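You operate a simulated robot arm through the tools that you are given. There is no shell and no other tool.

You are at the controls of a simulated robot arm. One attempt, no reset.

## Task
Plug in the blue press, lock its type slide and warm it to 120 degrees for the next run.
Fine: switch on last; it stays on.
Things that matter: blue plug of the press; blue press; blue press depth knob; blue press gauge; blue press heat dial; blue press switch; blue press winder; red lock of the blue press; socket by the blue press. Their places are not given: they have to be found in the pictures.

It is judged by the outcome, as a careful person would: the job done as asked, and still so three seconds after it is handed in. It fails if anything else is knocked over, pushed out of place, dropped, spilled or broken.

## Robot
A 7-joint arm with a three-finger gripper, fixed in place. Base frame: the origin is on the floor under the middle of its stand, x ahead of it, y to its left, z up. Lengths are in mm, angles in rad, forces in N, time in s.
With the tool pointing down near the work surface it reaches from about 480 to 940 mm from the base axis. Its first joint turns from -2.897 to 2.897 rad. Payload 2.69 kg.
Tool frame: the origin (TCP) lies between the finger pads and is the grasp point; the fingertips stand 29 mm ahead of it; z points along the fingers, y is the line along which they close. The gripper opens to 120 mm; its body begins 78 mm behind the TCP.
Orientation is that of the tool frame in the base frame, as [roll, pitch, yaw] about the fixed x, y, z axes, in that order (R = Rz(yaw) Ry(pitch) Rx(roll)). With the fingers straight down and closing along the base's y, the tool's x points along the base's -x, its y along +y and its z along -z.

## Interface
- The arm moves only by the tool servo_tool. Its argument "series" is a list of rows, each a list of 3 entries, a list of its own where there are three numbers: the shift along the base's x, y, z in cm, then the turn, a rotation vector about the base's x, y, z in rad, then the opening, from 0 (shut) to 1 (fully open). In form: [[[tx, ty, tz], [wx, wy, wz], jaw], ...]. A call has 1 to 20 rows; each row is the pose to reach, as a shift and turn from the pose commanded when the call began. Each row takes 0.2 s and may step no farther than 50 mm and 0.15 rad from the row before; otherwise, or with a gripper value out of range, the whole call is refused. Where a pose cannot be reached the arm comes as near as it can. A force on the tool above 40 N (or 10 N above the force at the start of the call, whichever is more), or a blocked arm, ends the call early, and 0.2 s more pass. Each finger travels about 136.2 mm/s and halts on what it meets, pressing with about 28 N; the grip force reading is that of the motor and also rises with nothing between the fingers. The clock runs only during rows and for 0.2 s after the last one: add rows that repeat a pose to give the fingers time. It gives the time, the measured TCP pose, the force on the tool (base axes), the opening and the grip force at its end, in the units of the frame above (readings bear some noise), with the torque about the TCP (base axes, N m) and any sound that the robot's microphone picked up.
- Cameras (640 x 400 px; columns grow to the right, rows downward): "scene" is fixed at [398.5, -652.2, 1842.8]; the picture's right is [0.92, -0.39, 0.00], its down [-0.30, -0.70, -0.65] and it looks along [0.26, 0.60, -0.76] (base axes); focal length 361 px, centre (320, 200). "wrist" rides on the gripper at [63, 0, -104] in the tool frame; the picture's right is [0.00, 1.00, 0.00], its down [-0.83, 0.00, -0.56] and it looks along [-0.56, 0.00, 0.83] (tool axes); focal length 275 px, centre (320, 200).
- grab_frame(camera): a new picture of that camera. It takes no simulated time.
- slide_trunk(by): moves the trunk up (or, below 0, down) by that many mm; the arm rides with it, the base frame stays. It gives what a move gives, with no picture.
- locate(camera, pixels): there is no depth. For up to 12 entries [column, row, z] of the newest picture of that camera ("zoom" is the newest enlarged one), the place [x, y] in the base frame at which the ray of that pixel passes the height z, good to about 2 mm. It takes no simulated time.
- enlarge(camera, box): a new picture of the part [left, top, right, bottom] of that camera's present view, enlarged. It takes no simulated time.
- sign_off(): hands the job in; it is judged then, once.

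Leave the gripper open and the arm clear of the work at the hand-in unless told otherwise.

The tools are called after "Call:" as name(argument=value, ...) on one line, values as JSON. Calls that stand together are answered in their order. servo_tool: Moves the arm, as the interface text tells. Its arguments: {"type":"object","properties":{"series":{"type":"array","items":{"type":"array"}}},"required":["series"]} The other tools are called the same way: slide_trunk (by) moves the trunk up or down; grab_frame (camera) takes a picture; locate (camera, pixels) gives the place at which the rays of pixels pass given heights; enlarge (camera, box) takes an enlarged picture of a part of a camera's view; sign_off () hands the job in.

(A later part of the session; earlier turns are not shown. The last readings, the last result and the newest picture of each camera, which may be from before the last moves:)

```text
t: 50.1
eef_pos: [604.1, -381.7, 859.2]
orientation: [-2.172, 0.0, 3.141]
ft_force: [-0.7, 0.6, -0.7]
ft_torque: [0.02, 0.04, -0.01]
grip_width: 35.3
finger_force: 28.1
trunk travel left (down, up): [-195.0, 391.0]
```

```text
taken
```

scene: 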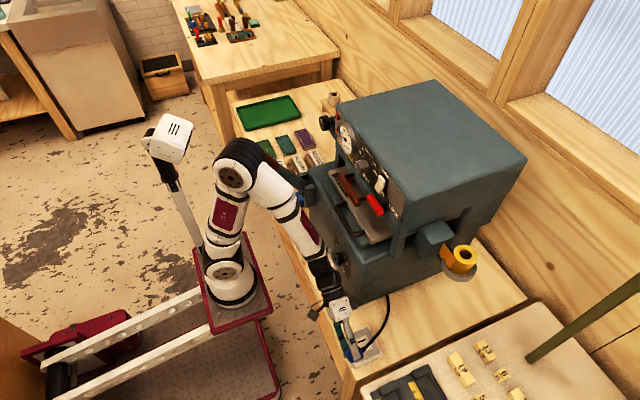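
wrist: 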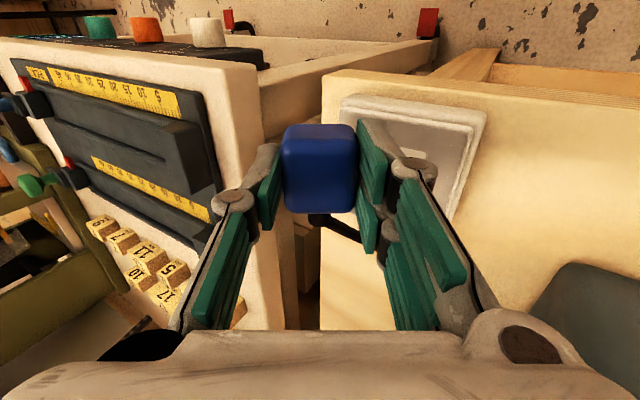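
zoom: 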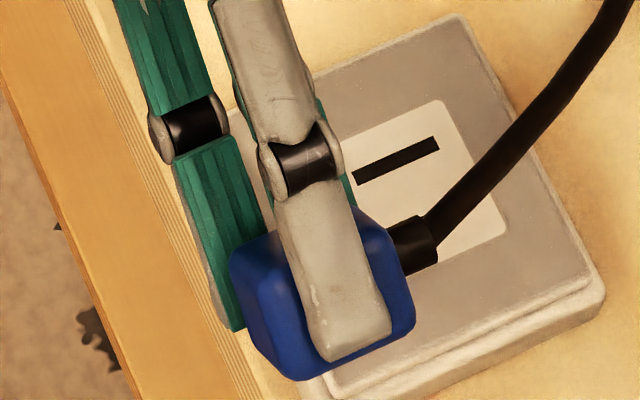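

At this tilt the bottom edge is seen edge-on and no pins stick out. I'll look at how much slack the cable has before tilting further to view the underside itself.

Call:
enlarge(camera="scene", box=[310, 260, 420, 370])

Call:
grab_frame(camera="wrist")

```text
3.64 times, centred on (365, 315) of scene
```

zoom: 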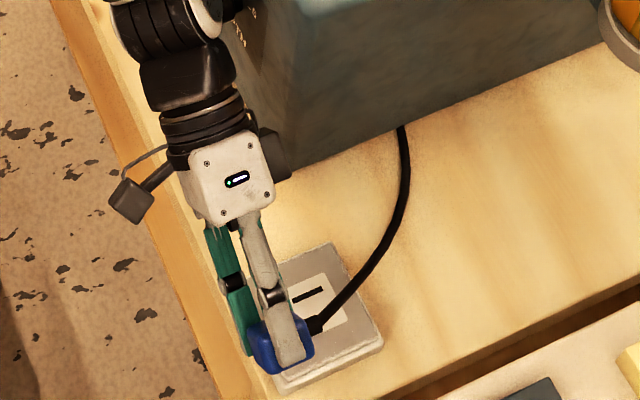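

```text
taken
```

wrist: 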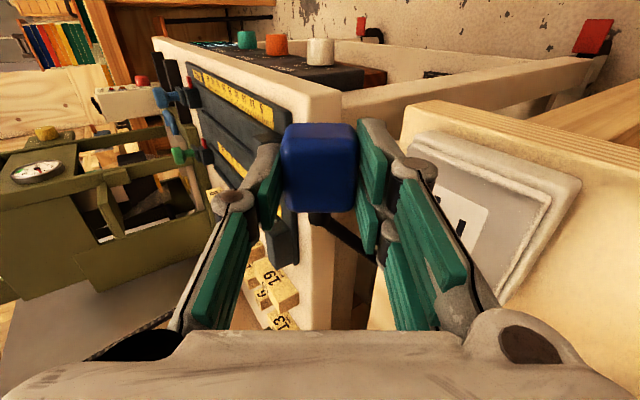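

The cable still has a comfortable curve. I'll move 2.5 cm further from the press front and tilt 0.36 rad more to see the underside.

Call:
servo_tool(series=[[[-1.2, 0, 0.5], [0, 0, 0], 0], [[-2.5, 0, 1.0], [-0.09, 0, 0], 0], [[-2.5, 0, 1.0], [-0.18, 0, 0], 0], [[-2.5, 0, 1.0], [-0.27, 0, 0], 0], [[-2.5, 0, 1.0], [-0.36, 0, 0], 0], [[-2.5, 0, 1.0], [-0.36, 0, 0], 0]])

Call:
enlarge(camera="scene", box=[320, 325, 375, 370])

Call:
enlarge(camera="scene", box=[300, 260, 410, 370])

```text
t: 51.5
eef_pos: [593.9, -391.9, 872.9]
orientation: [-1.812, 0.001, 3.141]
ft_force: [-0.2, -0.7, -2.0]
ft_torque: [0.02, -0.02, -0.02]
grip_width: 35.5
finger_force: 27.8
out of reach, approached as far as the arm can: row 4, 5, 6
trunk travel left (down, up): [-195.0, 391.0]
```

```text
8.89 times, centred on (348, 348) of scene
```

zoom: 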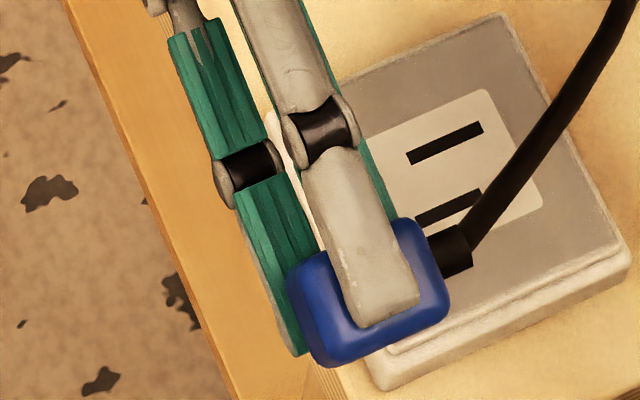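

```text
3.64 times, centred on (355, 315) of scene
```

zoom: 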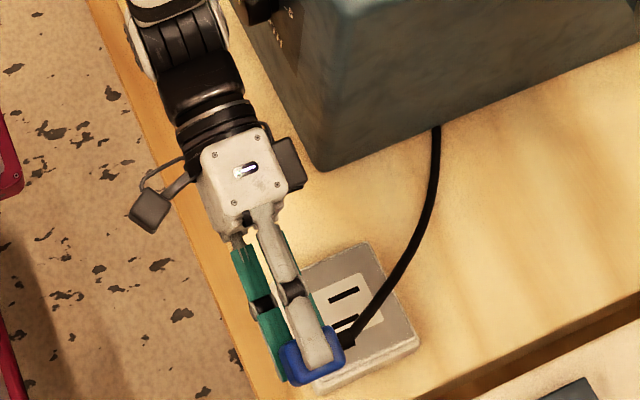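

The underside is plain too: this plug has no modelled pins, so plugging in means setting it squarely on the socket. I'll bring the hand back upright over the socket in reverse order.

Call:
servo_tool(series=[[[0, 0, 0], [0.12, 0, 0], 0], [[0, 0, 0], [0.24, 0, 0], 0], [[1.2, 0, 0], [0.36, 0, 0], 0], [[2.5, 0, 0], [0.48, 0, 0], 0], [[2.5, 0.5, 0], [0.6, 0, 0], 0], [[3.5, 1.0, 0], [0.73, 0, 0], 0], [[4.5, 1.0, 0], [0.86, 0, 0], 0], [[4.5, 1.0, 0], [1.0, 0, 0], 0], [[5.0, 1.3, 0], [1.12, 0, 0], 0], [[6.0, 1.5, 0], [1.24, 0, 0], 0], [[7.13, 1.64, 0], [1.33, 0, 0], 0], [[7.13, 1.64, 0], [1.33, 0, 0], 0], [[7.13, 1.64, 0], [1.33, 0, 0], 0]])

Call:
enlarge(camera="wrist", box=[220, 40, 420, 240])

```text
t: 54.3
eef_pos: [664.9, -375.3, 872.0]
orientation: [3.141, 0.0, -3.14]
ft_force: [-0.3, 0.3, -0.9]
ft_torque: [-0.01, 0.0, -0.01]
grip_width: 35.1
finger_force: 28.3
trunk travel left (down, up): [-195.0, 391.0]
```

```text
2.00 times, centred on (320, 140) of wrist
```

zoom: 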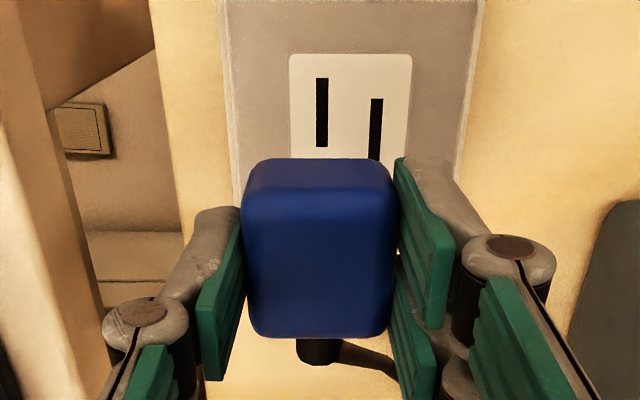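

The hand is upright; the socket pattern is 9.7 mm nearer in x and 10.7 mm to +y of the plug in hand. I'll move over it and go down to just above the plate.

Call:
servo_tool(series=[[[-0.5, 0.5, 0], [0, 0, 0], 0], [[-0.97, 1.07, 0], [0, 0, 0], 0], [[-0.97, 1.07, -2], [0, 0, 0], 0], [[-0.97, 1.07, -4], [0, 0, 0], 0], [[-0.97, 1.07, -5.5], [0, 0, 0], 0], [[-0.97, 1.07, -6.0], [0, 0, 0], 0], [[-0.97, 1.07, -6.0], [0, 0, 0], 0]])

Call:
enlarge(camera="wrist", box=[220, 40, 420, 240])

Call:
enlarge(camera="scene", box=[345, 320, 390, 360])

```text
t: 55.9
eef_pos: [655.1, -364.0, 812.5]
orientation: [-3.141, 0.002, -3.141]
ft_force: [0.0, -0.3, -1.0]
ft_torque: [0.0, -0.02, 0.0]
grip_width: 35.4
finger_force: 28.2
trunk travel left (down, up): [-195.0, 391.0]
```

```text
2.00 times, centred on (320, 140) of wrist
```

zoom: 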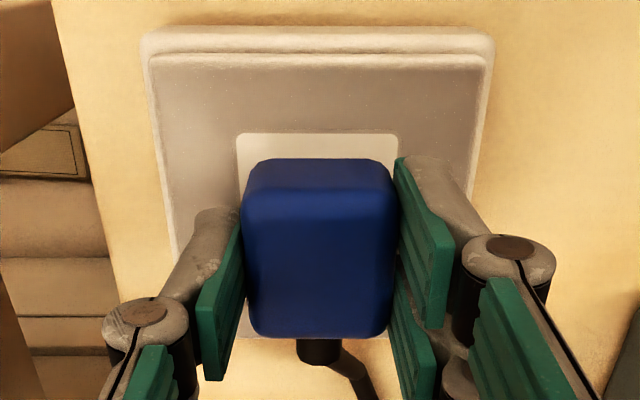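

```text
10.00 times, centred on (368, 340) of scene
```

zoom: 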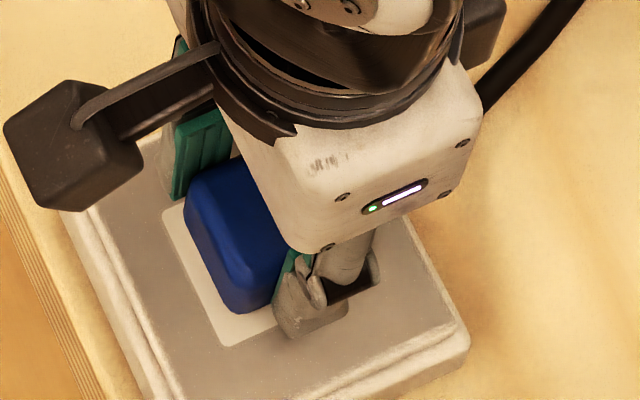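

Nearly centred (0.8 mm to take off in y). I'll lower it the last few millimetres and press.

Call:
servo_tool(series=[[[0.05, -0.08, -0.3], [0, 0, 0], 0], [[0.05, -0.08, -0.5], [0, 0, 0], 0], [[0.05, -0.08, -0.65], [0, 0, 0], 0], [[0.05, -0.08, -0.8], [0, 0, 0], 0], [[0.05, -0.08, -0.95], [0, 0, 0], 0], [[0.05, -0.08, -1.05], [0, 0, 0], 0]])

Call:
enlarge(camera="wrist", box=[220, 40, 420, 240])

```text
t: 57.3
eef_pos: [654.8, -364.4, 803.5]
orientation: [-3.139, 0.001, -3.14]
ft_force: [5.2, -2.1, 22.0]
ft_torque: [-0.04, -0.16, 0.01]
grip_width: 35.5
finger_force: 28.0
trunk travel left (down, up): [-195.0, 391.0]
```

```text
2.00 times, centred on (320, 140) of wrist
```

zoom: 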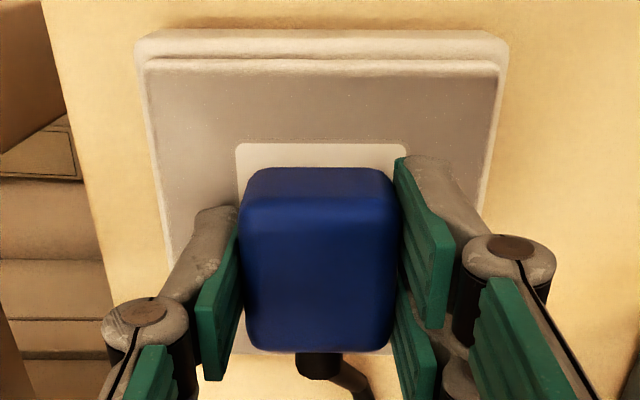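

Centred now (patch centre 321, plug centre 320). I'll release, rise, shut the jaw and press on the plug's top more firmly.

Call:
servo_tool(series=[[[0, 0, 0.35], [0, 0, 0], 0], [[0, 0, 0.35], [0, 0, 0], 0.2], [[0, 0, 0.35], [0, 0, 0], 0.5], [[0, 0, 0.35], [0, 0, 0], 0.5], [[0, 0, 3], [0, 0, 0], 0.5], [[0, 0, 4], [0, 0, 0], 0.5], [[0, 0, 4], [0, 0, 0], 0.5]])

Call:
enlarge(camera="wrist", box=[220, 40, 420, 240])

```text
t: 58.9
eef_pos: [655.1, -363.6, 840.8]
orientation: [-3.141, -0.001, -3.14]
ft_force: [-0.5, -0.1, -0.4]
ft_torque: [-0.02, 0.01, 0.0]
grip_width: 60.1
finger_force: 0.0
trunk travel left (down, up): [-195.0, 391.0]
```

```text
2.00 times, centred on (320, 140) of wrist
```

zoom: 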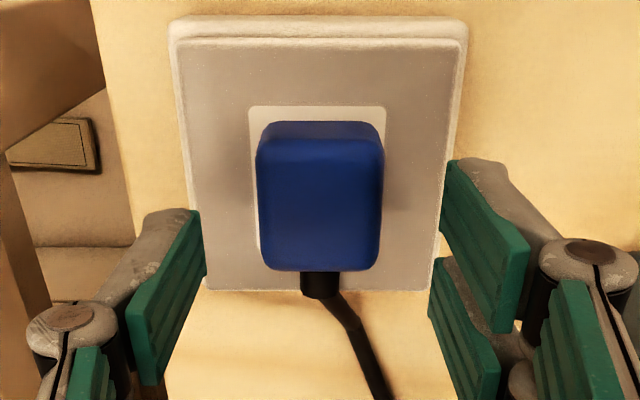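

Now the press on top: shut the jaw and descend onto the plug to about 38 N.

Call:
servo_tool(series=[[[0, 0, 0.5], [0, 0, 0], 0], [[0, 0, 0.5], [0, 0, 0], 0], [[0, 0, 0.5], [0, 0, 0], 0], [[0, 0, -0.6], [0, 0, 0], 0], [[0, 0, -1.0], [0, 0, 0], 0], [[0, 0, -1.2], [0, 0, 0], 0], [[0, 0, -1.4], [0, 0, 0], 0], [[0, 0, -1.5], [0, 0, 0], 0], [[0, 0, -1.6], [0, 0, 0], 0], [[0, 0, -1.7], [0, 0, 0], 0], [[0, 0, -1.8], [0, 0, 0], 0], [[0, 0, -1.8], [0, 0, 0], 0]])

Call:
enlarge(camera="scene", box=[345, 320, 390, 360])

```text
t: 61.3
eef_pos: [656.2, -365.9, 828.1]
orientation: [-3.139, 0.006, 3.139]
ft_force: [-2.2, 1.8, 17.1]
ft_torque: [0.11, 0.15, -0.04]
grip_width: 5.8
finger_force: 28.2
trunk travel left (down, up): [-195.0, 391.0]
stopped in row 11: the force on the tool passed its limit at 44 N (the readings are from after the stop); the commanded pose is now the measured one
```

```text
10.00 times, centred on (368, 340) of scene
```

zoom: 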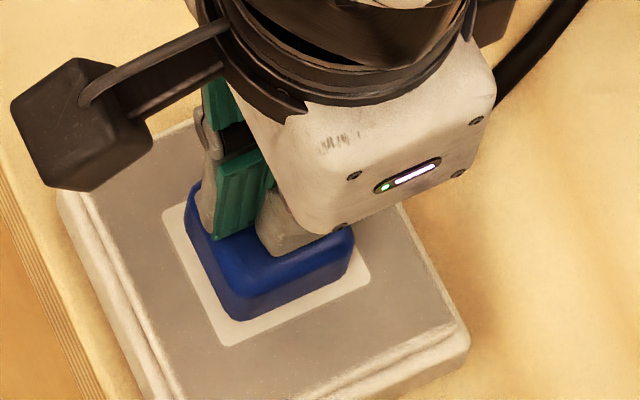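

Pressed to 44 N: the plug is firmly down, square and centred on the patch. Next the lock. I'll rise, back away toward the robot, and raise the trunk 280 mm to work at the panel.

Call:
servo_tool(series=[[[0, 0, 3], [0, 0, 0], 0], [[0, 0, 7], [0, 0, 0], 0.2], [[-4, 0, 9], [0, 0, 0], 0.3], [[-8, 0, 9], [0, 0, 0], 0.3], [[-12, 0, 9], [0, 0, 0], 0.3], [[-15.6, 0, 9], [0, 0, 0], 0.3], [[-15.6, 0, 9], [0, 0, 0], 0.3]])

Call:
slide_trunk(by=280)

Call:
enlarge(camera="scene", box=[335, 290, 415, 365])

```text
t: 62.9
eef_pos: [502.1, -364.8, 911.8]
orientation: [-3.141, 0.0, 3.141]
ft_force: [0.3, 0.2, -0.1]
ft_torque: [-0.03, -0.02, 0.0]
grip_width: 35.7
finger_force: 0.0
trunk travel left (down, up): [-195.0, 391.0]
```

```text
t: 65.8
eef_pos: [501.3, -364.8, 1195.2]
orientation: [-3.14, 0.002, 3.14]
ft_force: [-0.2, 0.7, 0.4]
ft_torque: [0.01, 0.0, 0.0]
grip_width: 36.2
finger_force: 0.0
trunk travel left (down, up): [-475.0, 111.0]
```

```text
5.33 times, centred on (375, 328) of scene
```

zoom: 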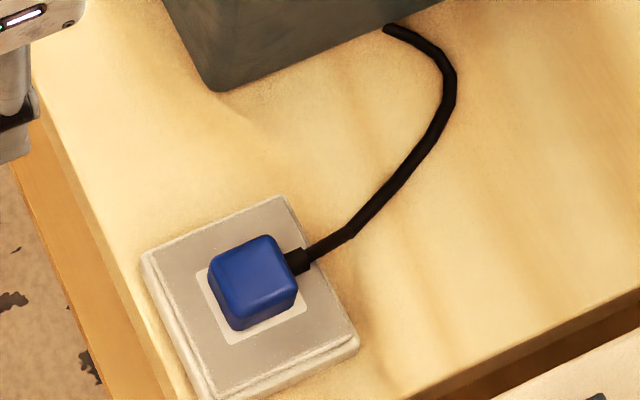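

The plug stays put on the socket. I'll bring the hand in front of the panel at about (560,-190,1235), tilted 0.7 rad, for a close look at the lock and switch.

Call:
servo_tool(series=[[[1.2, 3.5, 0.8], [0, -0.14, 0], 0.3], [[2.4, 7.0, 1.6], [0, -0.28, 0], 0.3], [[3.6, 10.5, 2.4], [0, -0.42, 0], 0.3], [[4.8, 14.0, 3.2], [0, -0.56, 0], 0.3], [[6.0, 17.5, 4.0], [0, -0.7, 0], 0.3], [[6.0, 17.5, 4.0], [0, -0.7, 0], 0.3]])

Call:
grab_frame(camera="wrist")

Call:
enlarge(camera="wrist", box=[230, 100, 430, 240])

```text
t: 67.2
eef_pos: [560.6, -190.8, 1235.4]
orientation: [-3.14, 0.703, 3.14]
ft_force: [0.2, 0.9, 0.1]
ft_torque: [0.02, 0.03, -0.01]
grip_width: 36.1
finger_force: 0.2
trunk travel left (down, up): [-475.0, 111.0]
```

```text
taken
```

wrist: 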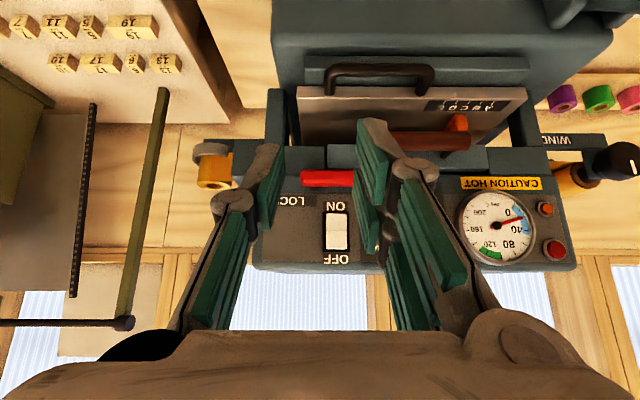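

```text
2.86 times, centred on (330, 170) of wrist
```

zoom: 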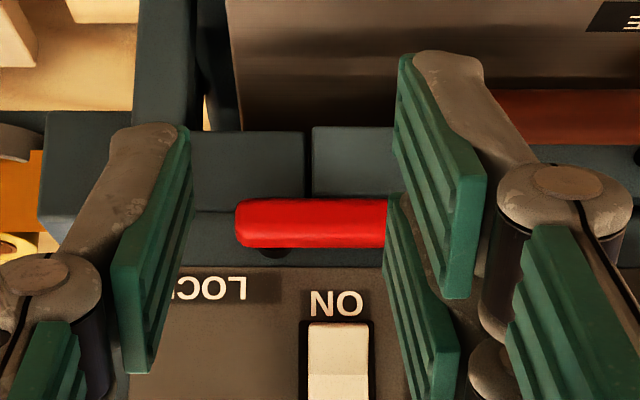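

The hand hides part of the lever. I'll open the jaw and move a bit lower and to the -y side to see the red lever and its stem better.

Call:
servo_tool(series=[[[0, 0, -2], [0, -0.1, 0], 1], [[1, 0, -4], [0, -0.2, 0], 1], [[2, 0, -6], [0, -0.3, 0], 1], [[2, 0, -6], [0, -0.3, 0], 1]])

Call:
grab_frame(camera="wrist")

Call:
enlarge(camera="wrist", box=[240, 130, 420, 260])

```text
t: 68.2
eef_pos: [586.7, -195.0, 1181.1]
orientation: [-3.139, 1.001, -3.141]
ft_force: [0.3, -0.2, -0.1]
ft_torque: [0.02, -0.01, -0.01]
grip_width: 120.0
finger_force: 0.0
out of reach, approached as far as the arm can: row 3, 4
trunk travel left (down, up): [-475.0, 111.0]
```

```text
taken
```

wrist: 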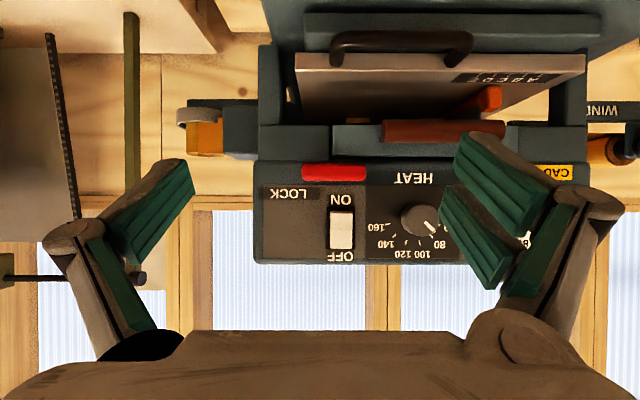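

```text
3.08 times, centred on (330, 195) of wrist
```

zoom: 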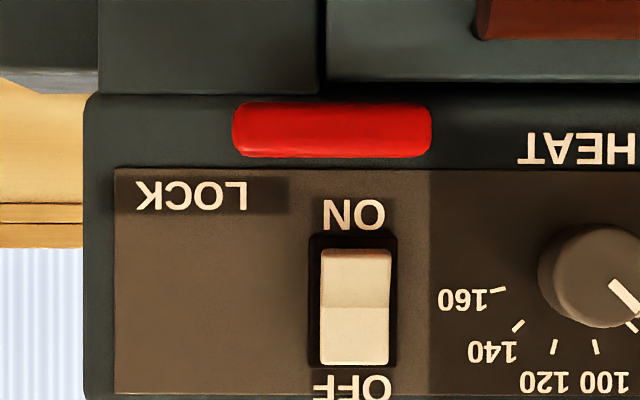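

The lever bar spans roughly y -214…-148 at z≈1163, x≈746, with its stem at y≈-198 near the -y end; the dial axis is near (770,-92,1208), the switch near y≈-183 with its ON half at z≈1212. I'll shut the jaw and bring the fingertips in above the lever's free (+y) end, tilted 0.8 rad, without touching yet.

Call:
servo_tool(series=[[[0, 0, 3], [0, 0.1, 0], 0.5], [[1.5, 1.8, 5.5], [0, 0.2, 0], 0], [[5, 3.0, 6], [0, 0.2, 0], 0], [[9, 3.7, 6], [0, 0.2, 0], 0], [[11.0, 3.7, 5.5], [0, 0.2, 0], 0], [[11.0, 3.7, 5.5], [0, 0.2, 0], 0]])

Call:
grab_frame(camera="wrist")

Call:
enlarge(camera="scene", box=[310, 120, 430, 240])

```text
t: 69.5
eef_pos: [695.5, -157.8, 1235.2]
orientation: [-3.139, 0.802, 3.14]
ft_force: [-0.1, 0.4, 1.0]
ft_torque: [0.01, -0.01, 0.0]
grip_width: 0.0
finger_force: 27.9
trunk travel left (down, up): [-475.0, 111.0]
```

```text
taken
```

wrist: 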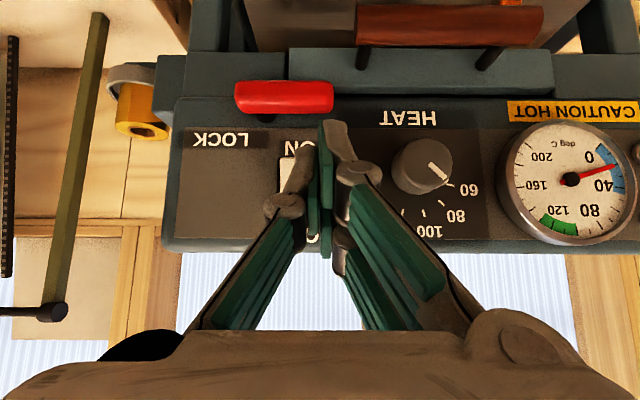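

```text
3.33 times, centred on (370, 180) of scene
```

zoom: 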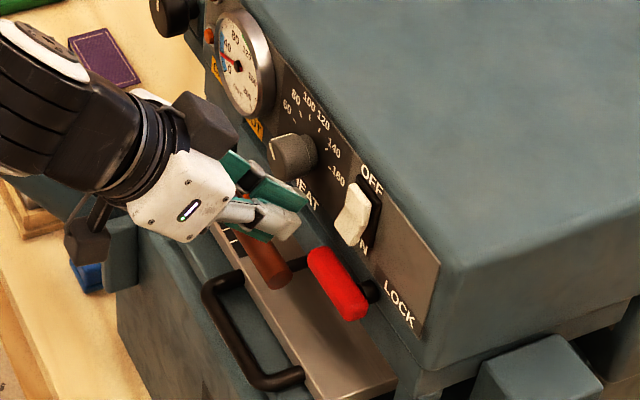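

The fingertips (325,130) are above and just to +y of the lever (285,97). I'll zoom on the lever to see its stem.

Call:
enlarge(camera="wrist", box=[180, 50, 360, 170])

Call:
locate(camera="wrist", pixels=[[285, 97, 1150], [285, 97, 1165], [236, 97, 1163], [333, 97, 1163], [297, 170, 1210], [297, 170, 1220]])

```text
3.33 times, centred on (270, 110) of wrist
```

zoom: 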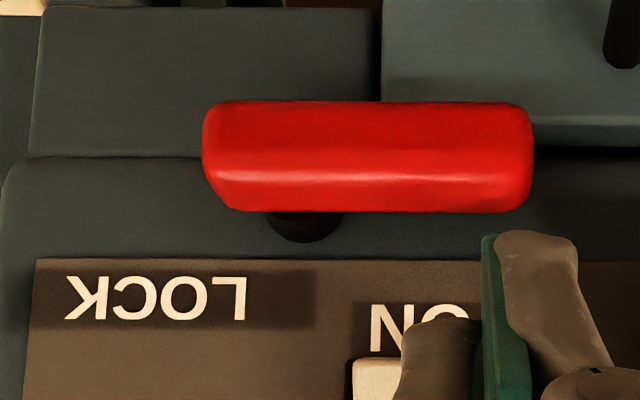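

```text
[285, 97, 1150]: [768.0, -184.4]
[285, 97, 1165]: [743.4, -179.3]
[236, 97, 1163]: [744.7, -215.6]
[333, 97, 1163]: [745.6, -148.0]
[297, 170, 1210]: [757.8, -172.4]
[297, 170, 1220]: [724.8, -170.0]
```

The lever's bar is at (746,-180,1163), stem about y≈-196. I'll bring the tips onto the top of its free end and press down about 3-4 mm past contact, to feel which way it turns.

Call:
servo_tool(series=[[[1.5, 0, -0.5], [0, 0, 0], 0], [[2.9, 0, -1.5], [0, 0, 0], 0], [[2.9, 0, -2.5], [0, 0, 0], 0], [[2.9, 0, -3.2], [0, 0, 0], 0], [[2.9, 0, -3.5], [0, 0, 0], 0], [[2.9, 0, -3.8], [0, 0, 0], 0], [[2.9, 0, -3.8], [0, 0, 0], 0]])

Call:
grab_frame(camera="wrist")

Call:
enlarge(camera="scene", box=[330, 150, 410, 230])

```text
t: 71.2
eef_pos: [724.3, -158.3, 1196.2]
orientation: [-3.14, 0.803, -3.141]
ft_force: [0.0, 0.6, 0.5]
ft_torque: [0.0, -0.01, -0.01]
grip_width: 0.1
finger_force: 28.0
trunk travel left (down, up): [-475.0, 111.0]
```

```text
taken
```

wrist: 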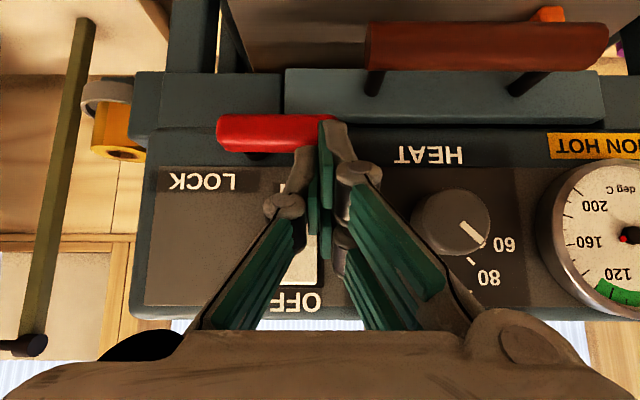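

```text
5.00 times, centred on (370, 190) of scene
```

zoom: 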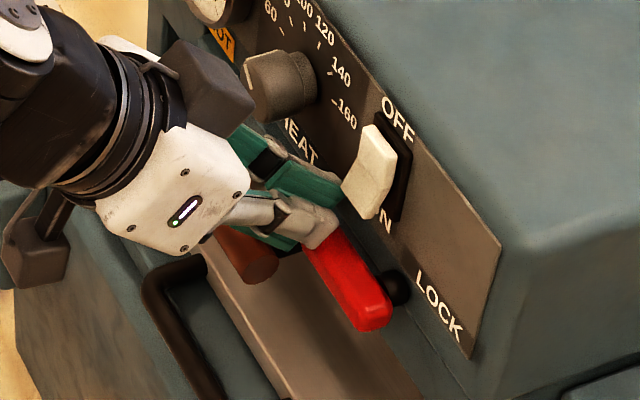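

No force yet; the tips are just above the lever's end. I'll continue down in 3 mm steps.

Call:
servo_tool(series=[[[0.2, 0, -0.3], [0, 0, 0], 0], [[0.2, 0, -0.6], [0, 0, 0], 0], [[0.2, 0, -0.9], [0, 0, 0], 0], [[0.2, 0, -0.9], [0, 0, 0], 0]])

Call:
enlarge(camera="scene", box=[330, 150, 410, 230])

Call:
enlarge(camera="wrist", box=[180, 70, 360, 190])

```text
t: 72.2
eef_pos: [726.1, -158.9, 1189.1]
orientation: [-3.141, 0.804, -3.141]
ft_force: [-1.9, 0.2, 0.3]
ft_torque: [0.03, 0.02, 0.03]
grip_width: 0.0
finger_force: 27.7
trunk travel left (down, up): [-475.0, 111.0]
```

```text
5.00 times, centred on (370, 190) of scene
```

zoom: 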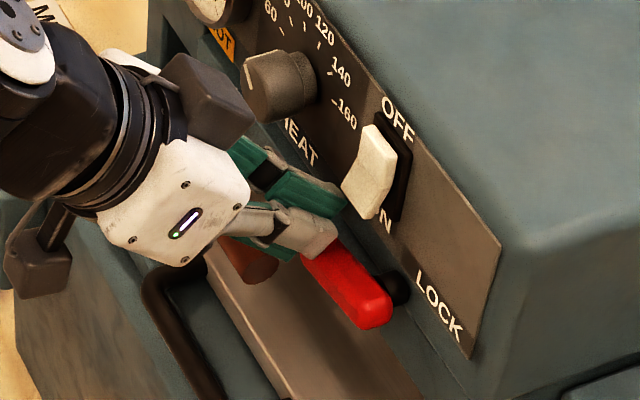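

```text
3.33 times, centred on (270, 130) of wrist
```

zoom: 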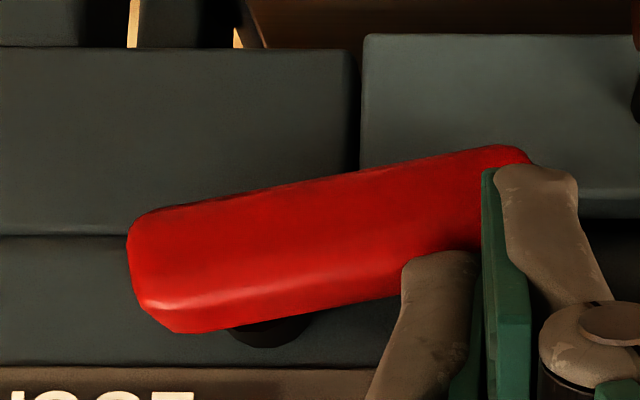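

The lever turns down freely: its +y end dropped about 10° (little force), so it turns that way (left → down → right). Before going on, I'll locate the brown handle's near end to keep clear of it.

Call:
grab_frame(camera="wrist")

Call:
locate(camera="wrist", pixels=[[372, 50, 1105], [372, 50, 1120], [372, 50, 1135], [378, 95, 1120], [290, 95, 1120], [330, 100, 1130]])

Call:
locate(camera="scene", pixels=[[368, 205, 1105], [368, 205, 1120], [368, 205, 1135]])

```text
taken
```

wrist: 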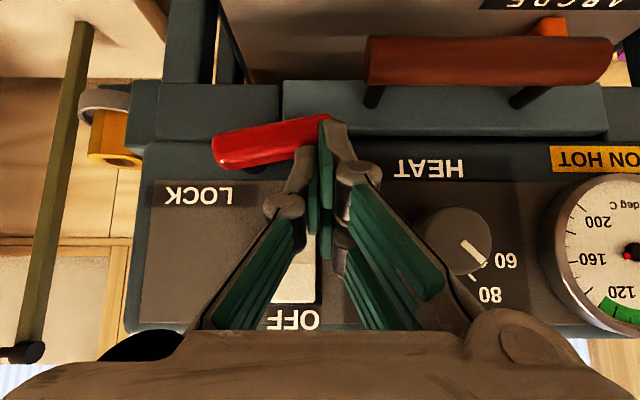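

```text
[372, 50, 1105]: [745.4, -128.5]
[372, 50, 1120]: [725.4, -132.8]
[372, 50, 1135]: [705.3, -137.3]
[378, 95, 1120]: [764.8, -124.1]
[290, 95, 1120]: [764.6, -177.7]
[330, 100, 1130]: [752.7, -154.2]
```

```text
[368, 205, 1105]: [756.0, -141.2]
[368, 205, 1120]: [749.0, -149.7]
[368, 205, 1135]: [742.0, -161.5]
```

The handle's near end is at about y≈-135, so I'll keep the fingers at y ≤ -160 while pushing the lever on down along its arc.

Call:
servo_tool(series=[[[0, -0.2, -0.5], [0, 0, 0], 0], [[0, -0.3, -1.1], [0, 0, 0], 0], [[0, -0.3, -1.8], [0, 0, 0], 0], [[0, -0.4, -2.5], [0, 0, 0], 0], [[0, -0.7, -3.1], [0, 0, 0], 0], [[0, -0.7, -3.1], [0, 0, 0], 0]])

Call:
grab_frame(camera="wrist")

Call:
enlarge(camera="scene", box=[330, 150, 410, 230])

```text
t: 73.2
eef_pos: [726.6, -162.5, 1168.8]
orientation: [-3.14, 0.816, -3.138]
ft_force: [-27.1, 9.9, 20.5]
ft_torque: [0.04, 0.38, -0.13]
grip_width: 0.0
finger_force: 27.7
trunk travel left (down, up): [-475.0, 111.0]
stopped in row 5: the force on the tool passed its limit at 46 N (the readings are from after the stop); the commanded pose is now the measured one
```

```text
taken
```

wrist: 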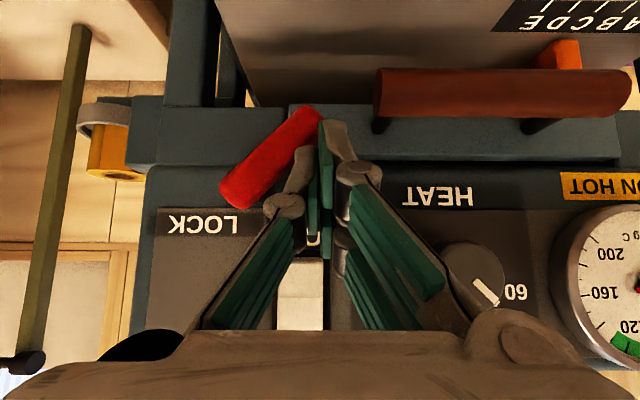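

```text
5.00 times, centred on (370, 190) of scene
```

zoom: 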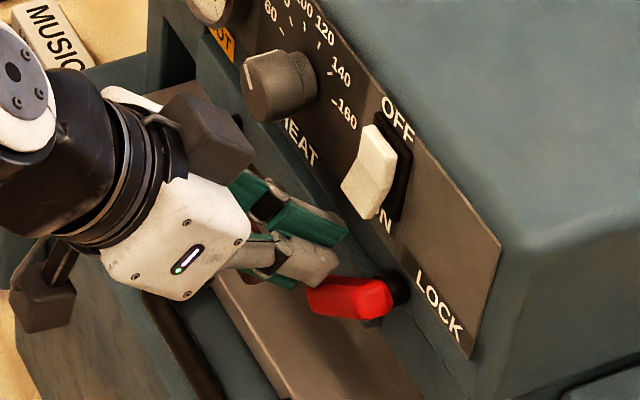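

The lever has turned ~45°, then the upper fingertip met the block behind it (tool-axis force). I'll pull back 12 mm in x and continue pushing the lever round to about 90°.

Call:
servo_tool(series=[[[-1.2, 0, 0], [0, 0, 0], 0], [[-1.2, -0.2, -0.4], [0, 0, 0], 0], [[-1.2, -0.55, -1.0], [0, 0, 0], 0], [[-1.2, -1.0, -1.5], [0, 0, 0], 0], [[-1.2, -1.65, -1.95], [0, 0, 0], 0], [[-1.2, -1.65, -1.95], [0, 0, 0], 0]])

Call:
grab_frame(camera="wrist")

Call:
enlarge(camera="scene", box=[330, 150, 410, 230])

```text
t: 74.1
eef_pos: [717.5, -165.3, 1163.1]
orientation: [-3.141, 0.827, -3.13]
ft_force: [-30.4, 11.7, 21.1]
ft_torque: [-0.05, -0.03, 0.0]
grip_width: 0.0
finger_force: 27.8
trunk travel left (down, up): [-475.0, 111.0]
stopped in row 4: the force on the tool passed its limit at 52 N (the readings are from after the stop); the commanded pose is now the measured one
```

```text
taken
```

wrist: 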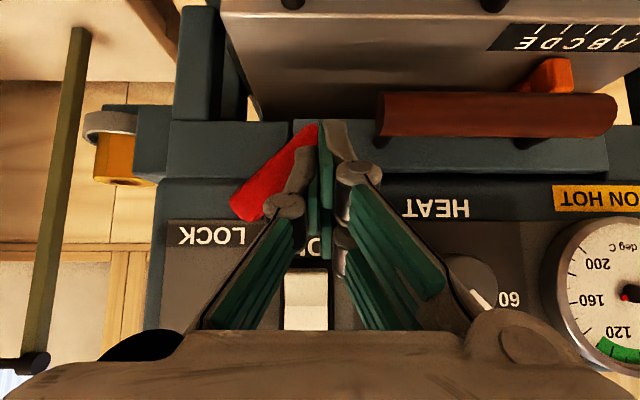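

```text
5.00 times, centred on (370, 190) of scene
```

zoom: 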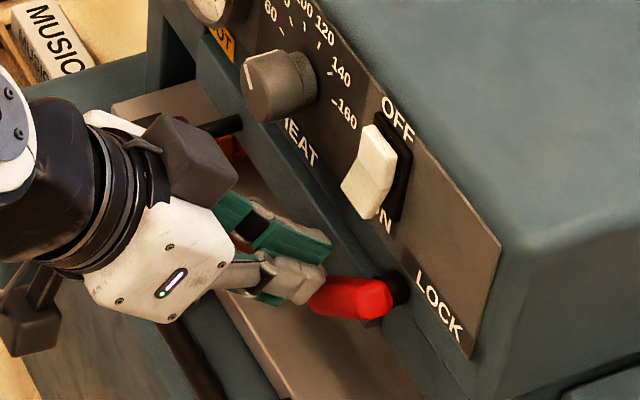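

Blocked again at about 45° with 52 N, and the lever did not move further. I'll back off and look at the lever clearly before deciding.

Call:
servo_tool(series=[[[-0.5, 0.3, 1.0], [0, 0, 0], 0], [[-2.0, 0.5, 3.0], [0, 0, 0], 0], [[-5.0, 0.5, 5.5], [0, 0, 0], 0], [[-8.0, -1.0, 5.5], [0, 0, 0], 0], [[-8.0, -1.0, 5.5], [0, 0, 0], 0.5]])

Call:
grab_frame(camera="wrist")

Call:
enlarge(camera="wrist", box=[200, 80, 360, 200])

Call:
enlarge(camera="scene", box=[340, 160, 410, 230])

```text
t: 75.3
eef_pos: [642.4, -176.7, 1216.3]
orientation: [-3.141, 0.824, -3.134]
ft_force: [-0.1, -0.6, -0.3]
ft_torque: [-0.03, 0.03, -0.01]
grip_width: 60.1
finger_force: 0.1
trunk travel left (down, up): [-475.0, 111.0]
```

```text
taken
```

wrist: 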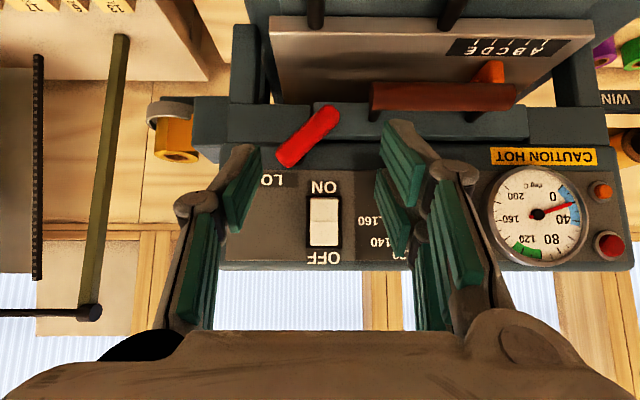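

```text
3.33 times, centred on (280, 140) of wrist
```

zoom: 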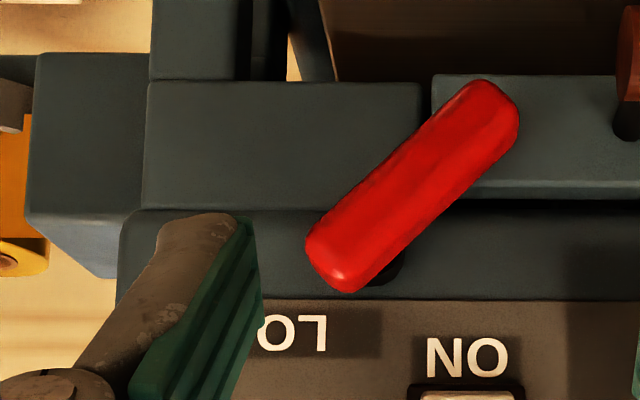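

```text
5.71 times, centred on (375, 195) of scene
```

zoom: 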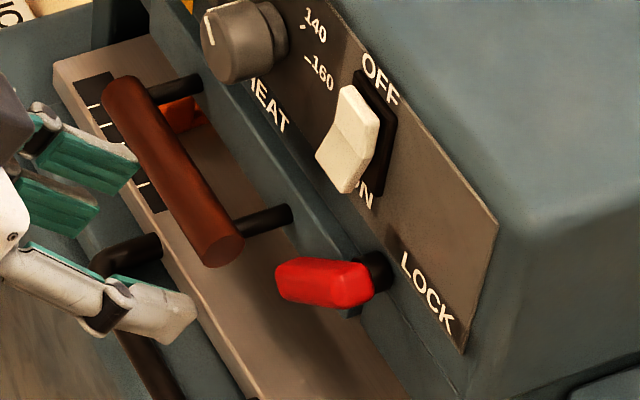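

The lever now points about 48° down-left and stays there; its free end moves in front of the slide block. My tilted upper fingertip was catching the ledge under the panel (z≈1147, x≈756). I'll re-approach with the tool more level (1.2 rad), jaw shut, tips staying at x≈742, above the lever.

Call:
servo_tool(series=[[[0.6, 0.5, -0.3], [0, -0.13, 0], 0], [[1.2, 1.0, -0.6], [0, -0.26, 0], 0], [[1.8, 1.57, -1.0], [0, -0.376, 0], 0], [[4.5, 1.57, -1.8], [0, -0.376, 0], 0], [[7.2, 1.57, -2.6], [0, -0.376, 0], 0], [[7.2, 1.57, -2.6], [0, -0.376, 0], 0]])

Call:
grab_frame(camera="wrist")

Call:
enlarge(camera="scene", box=[330, 150, 410, 230])

```text
t: 76.7
eef_pos: [713.4, -164.1, 1191.3]
orientation: [-3.134, 1.199, -3.124]
ft_force: [0.3, 0.2, -0.7]
ft_torque: [0.02, 0.02, -0.01]
grip_width: 0.0
finger_force: 28.2
trunk travel left (down, up): [-475.0, 111.0]
```

```text
taken
```

wrist: 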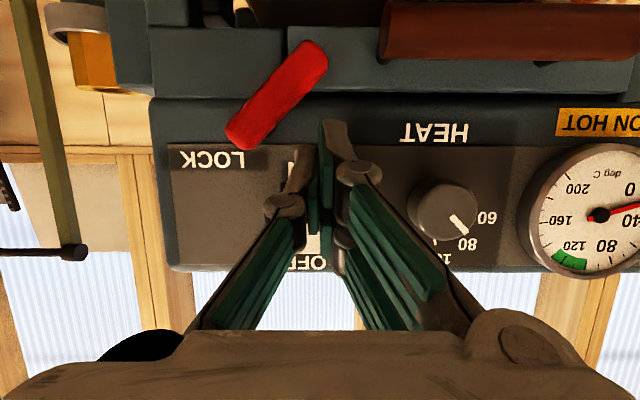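

```text
5.00 times, centred on (370, 190) of scene
```

zoom: 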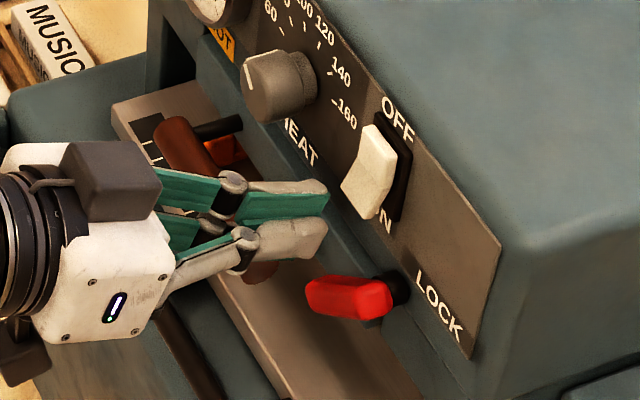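

I'm in position above the lever (tips at about z=1181). Now I'll push down and then sideways (-y) along the arc toward the lever pointing straight down.

Call:
servo_tool(series=[[[0, 0.1, -0.8], [0, 0, 0], 0], [[0, 0.1, -1.5], [0, 0, 0], 0], [[0, 0.1, -2.0], [0, 0, 0], 0], [[0, 0.1, -2.5], [0, 0, 0], 0], [[0, 0, -3.0], [0, 0, 0], 0], [[0, -0.3, -3.5], [0, 0, 0], 0], [[0, -0.6, -3.9], [0, 0, 0], 0], [[0, -0.6, -3.9], [0, 0, 0], 0]])

Call:
grab_frame(camera="wrist")

Call:
enlarge(camera="scene", box=[330, 150, 410, 230])

```text
t: 78.5
eef_pos: [712.6, -165.9, 1150.9]
orientation: [-3.132, 1.201, -3.122]
ft_force: [-2.4, 3.3, 4.3]
ft_torque: [-0.02, -0.08, 0.06]
grip_width: 0.0
finger_force: 28.4
trunk travel left (down, up): [-475.0, 111.0]
```

```text
taken
```

wrist: 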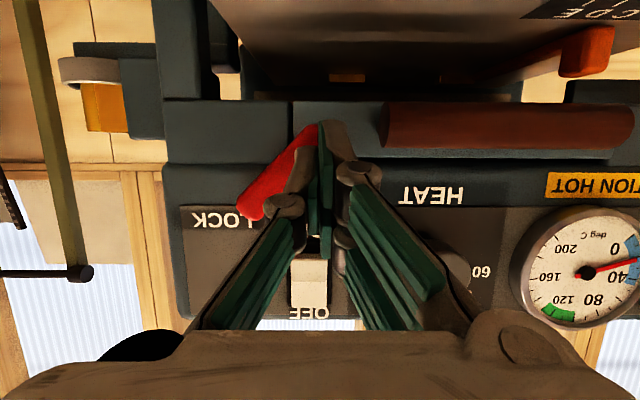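

```text
5.00 times, centred on (370, 190) of scene
```

zoom: 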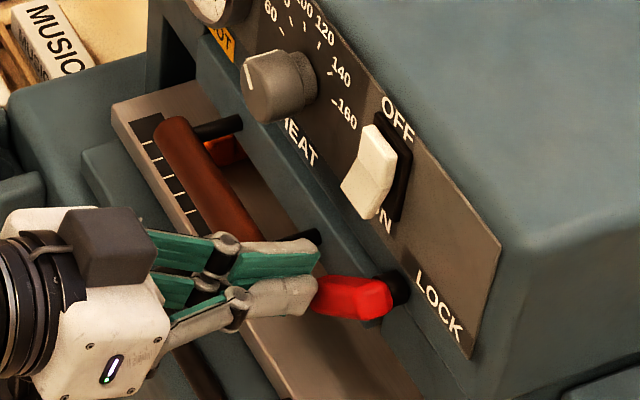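

Light contact now (about 6 N). I'll go on pushing in small steps: -y and slightly down.

Call:
servo_tool(series=[[[0, -0.2, -0.2], [0, 0, 0], 0], [[0, -0.4, -0.4], [0, 0, 0], 0], [[0, -0.6, -0.6], [0, 0, 0], 0], [[0, -0.8, -0.7], [0, 0, 0], 0], [[0, -0.8, -0.7], [0, 0, 0], 0]])

Call:
grab_frame(camera="wrist")

Call:
enlarge(camera="scene", box=[330, 150, 410, 230])

```text
t: 79.7
eef_pos: [710.3, -172.5, 1146.4]
orientation: [-3.131, 1.203, -3.119]
ft_force: [-25.1, 21.4, 18.9]
ft_torque: [-0.07, -0.55, 0.66]
grip_width: 5.9
finger_force: 28.6
trunk travel left (down, up): [-475.0, 111.0]
```

```text
taken
```

wrist: 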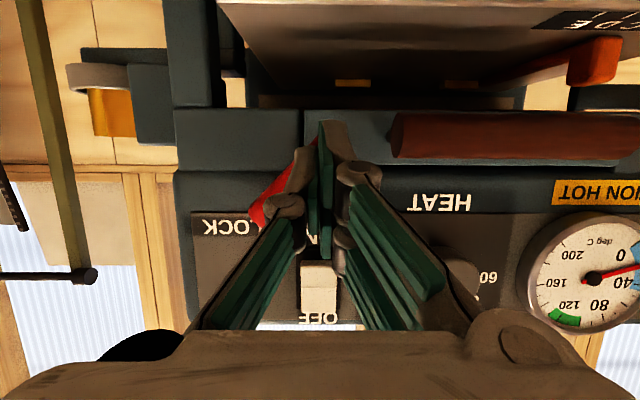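

```text
5.00 times, centred on (370, 190) of scene
```

zoom: 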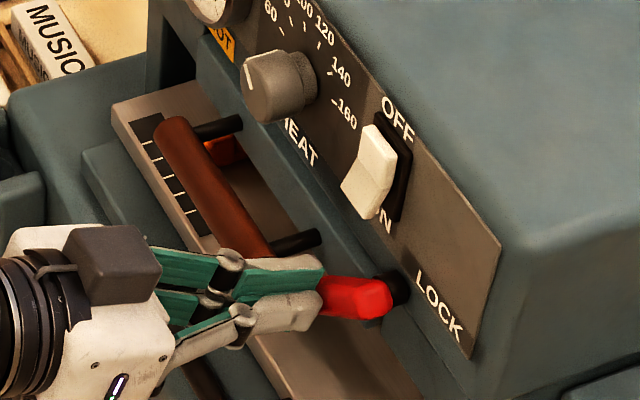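

Now the tips slid over the front of the lever (force mostly -x), and the lever hasn't turned past ~46°. It may be at its stop: its short end now points up-right at the word LOCK. I'll back off and look.

Call:
servo_tool(series=[[[-1.0, 0.3, 0.3], [0, 0, 0], 0], [[-3.0, 0.5, 1.5], [0, 0, 0], 0], [[-6.5, 0.5, 3.0], [0, 0.1, 0], 0], [[-9.5, 0, 4.0], [0, 0.2, 0], 0.5], [[-9.5, -0.5, 4.0], [0, 0.2, 0], 0.9], [[-9.5, -0.5, 4.0], [0, 0.2, 0], 0.9]])

Call:
enlarge(camera="wrist", box=[220, 90, 400, 230])

Call:
enlarge(camera="scene", box=[340, 160, 410, 230])

```text
t: 81.1
eef_pos: [616.0, -180.9, 1183.9]
orientation: [-3.139, 0.998, -3.129]
ft_force: [0.1, -0.4, -0.1]
ft_torque: [-0.04, 0.03, 0.01]
grip_width: 108.1
finger_force: 0.0
trunk travel left (down, up): [-475.0, 111.0]
```

```text
2.86 times, centred on (310, 160) of wrist
```

zoom: 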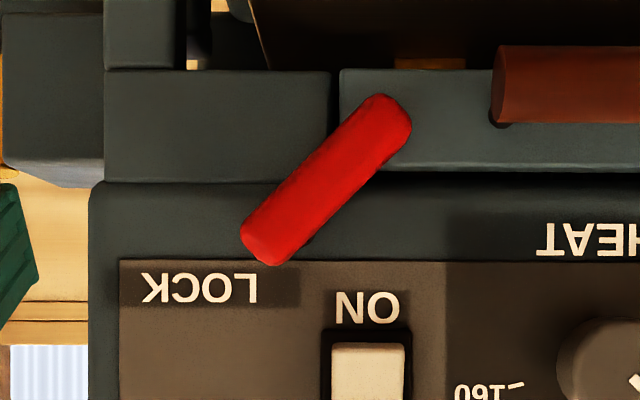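

```text
5.71 times, centred on (375, 195) of scene
```

zoom: 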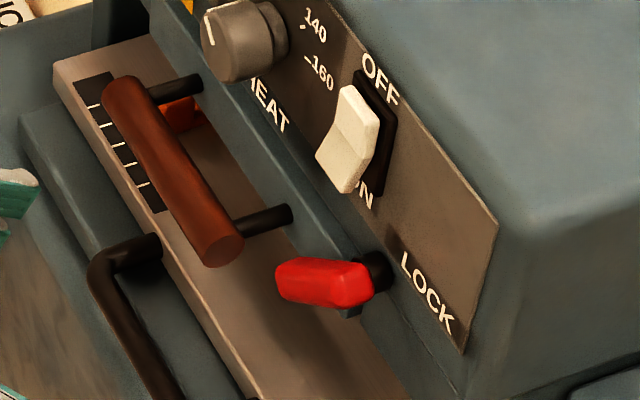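

The lever sits at 45° exactly after three pushes, with its short end pointing at LOCK: it's at its stop, locked. Next the dial: I'll shift in front of it (y≈-92), jaw open, to read it squarely.

Call:
servo_tool(series=[[[-0.3, 3.0, 1.0], [0, -0.1, 0], 0.9], [[-0.6, 6.0, 2.0], [0, -0.2, 0], 0.9], [[-1.0, 8.8, 3.0], [0, -0.3, 0], 0.9], [[-1.0, 8.8, 3.0], [0, -0.3, 0], 0.9]])

Call:
grab_frame(camera="wrist")

Call:
enlarge(camera="wrist", box=[250, 130, 430, 260])

```text
t: 82.1
eef_pos: [664.4, -128.5, 1251.1]
orientation: [-3.127, 1.299, -3.119]
ft_force: [-0.3, 0.4, 0.3]
ft_torque: [0.01, 0.01, -0.02]
grip_width: 107.9
finger_force: 0.0
out of reach, approached as far as the arm can: row 1, 2, 3, 4
trunk travel left (down, up): [-475.0, 111.0]
```

```text
taken
```

wrist: 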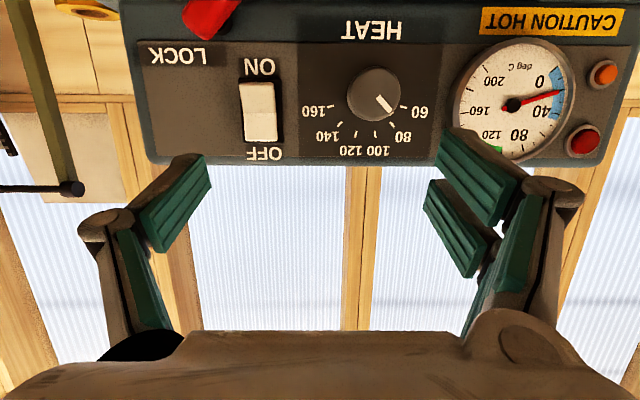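

```text
3.08 times, centred on (340, 195) of wrist
```

zoom: 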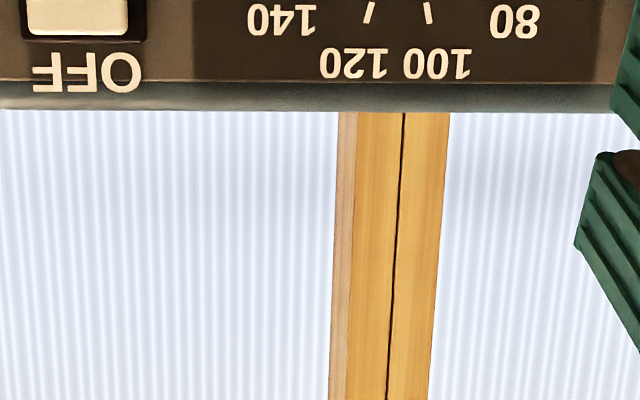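

The arm could not reach that pose and ended at (664,-128,1251) instead — nothing touched. I'll look at the arm's posture to pick a better trunk height.

Call:
grab_frame(camera="scene")

Call:
enlarge(camera="wrist", box=[290, 30, 450, 160])

```text
taken
```

scene: 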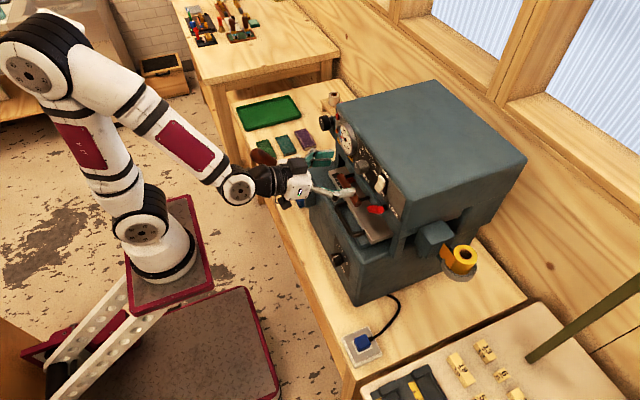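

```text
3.08 times, centred on (370, 95) of wrist
```

zoom: 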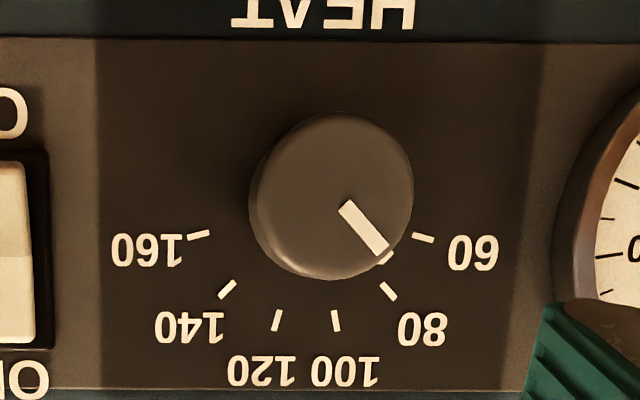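

The forearm comes down steeply, so a lower trunk will help. The dial pointer is at about 43° i.e. on 80; 120 needs +58…60° clockwise as read (positive about +x). I'll first retreat to about (540,-130,1290) with 0.8 tilt (also removing small angle errors), then lower the trunk 230 mm.

Call:
servo_tool(series=[[[-2.0, 0, 0.8], [0.0039, 0.1, -0.0085], 0.9], [[-4.5, 0, 1.6], [0.0039, 0.2, -0.0085], 0.9], [[-7.0, 0, 2.4], [0.0039, 0.3, -0.0085], 0.6], [[-9.5, 0, 3.2], [0.0039, 0.4, -0.0085], 0.5], [[-12.4, 0, 4.0], [0.0039, 0.5, -0.0085], 0.5], [[-12.4, 0, 4.0], [0.0039, 0.5, -0.0085], 0.5]])

Call:
slide_trunk(by=-230)

Call:
grab_frame(camera="wrist")

Call:
grab_frame(camera="scene")

```text
t: 83.5
eef_pos: [538.9, -129.3, 1293.2]
orientation: [3.138, 0.797, 3.139]
ft_force: [0.3, 0.7, 0.9]
ft_torque: [0.01, 0.0, -0.01]
grip_width: 59.9
finger_force: 0.1
trunk travel left (down, up): [-475.0, 111.0]
```

```text
t: 85.9
eef_pos: [543.6, -127.6, 1064.3]
orientation: [3.137, 0.799, 3.14]
ft_force: [0.1, 0.1, -0.2]
ft_torque: [-0.02, -0.01, -0.01]
grip_width: 60.0
finger_force: 0.0
trunk travel left (down, up): [-245.0, 341.0]
```

```text
taken
```

wrist: 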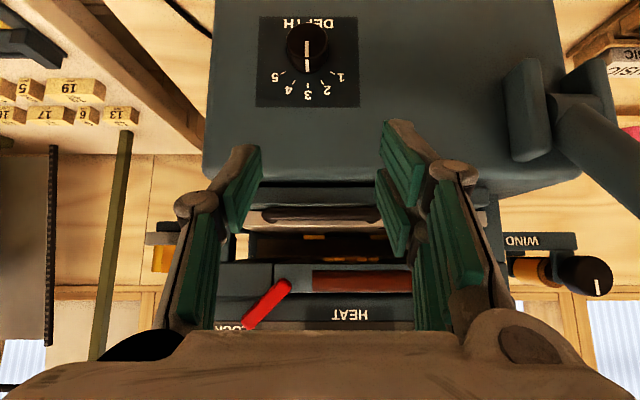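

```text
taken
```

scene: 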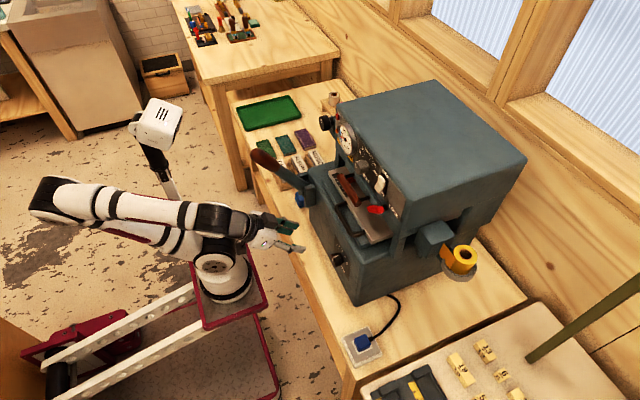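

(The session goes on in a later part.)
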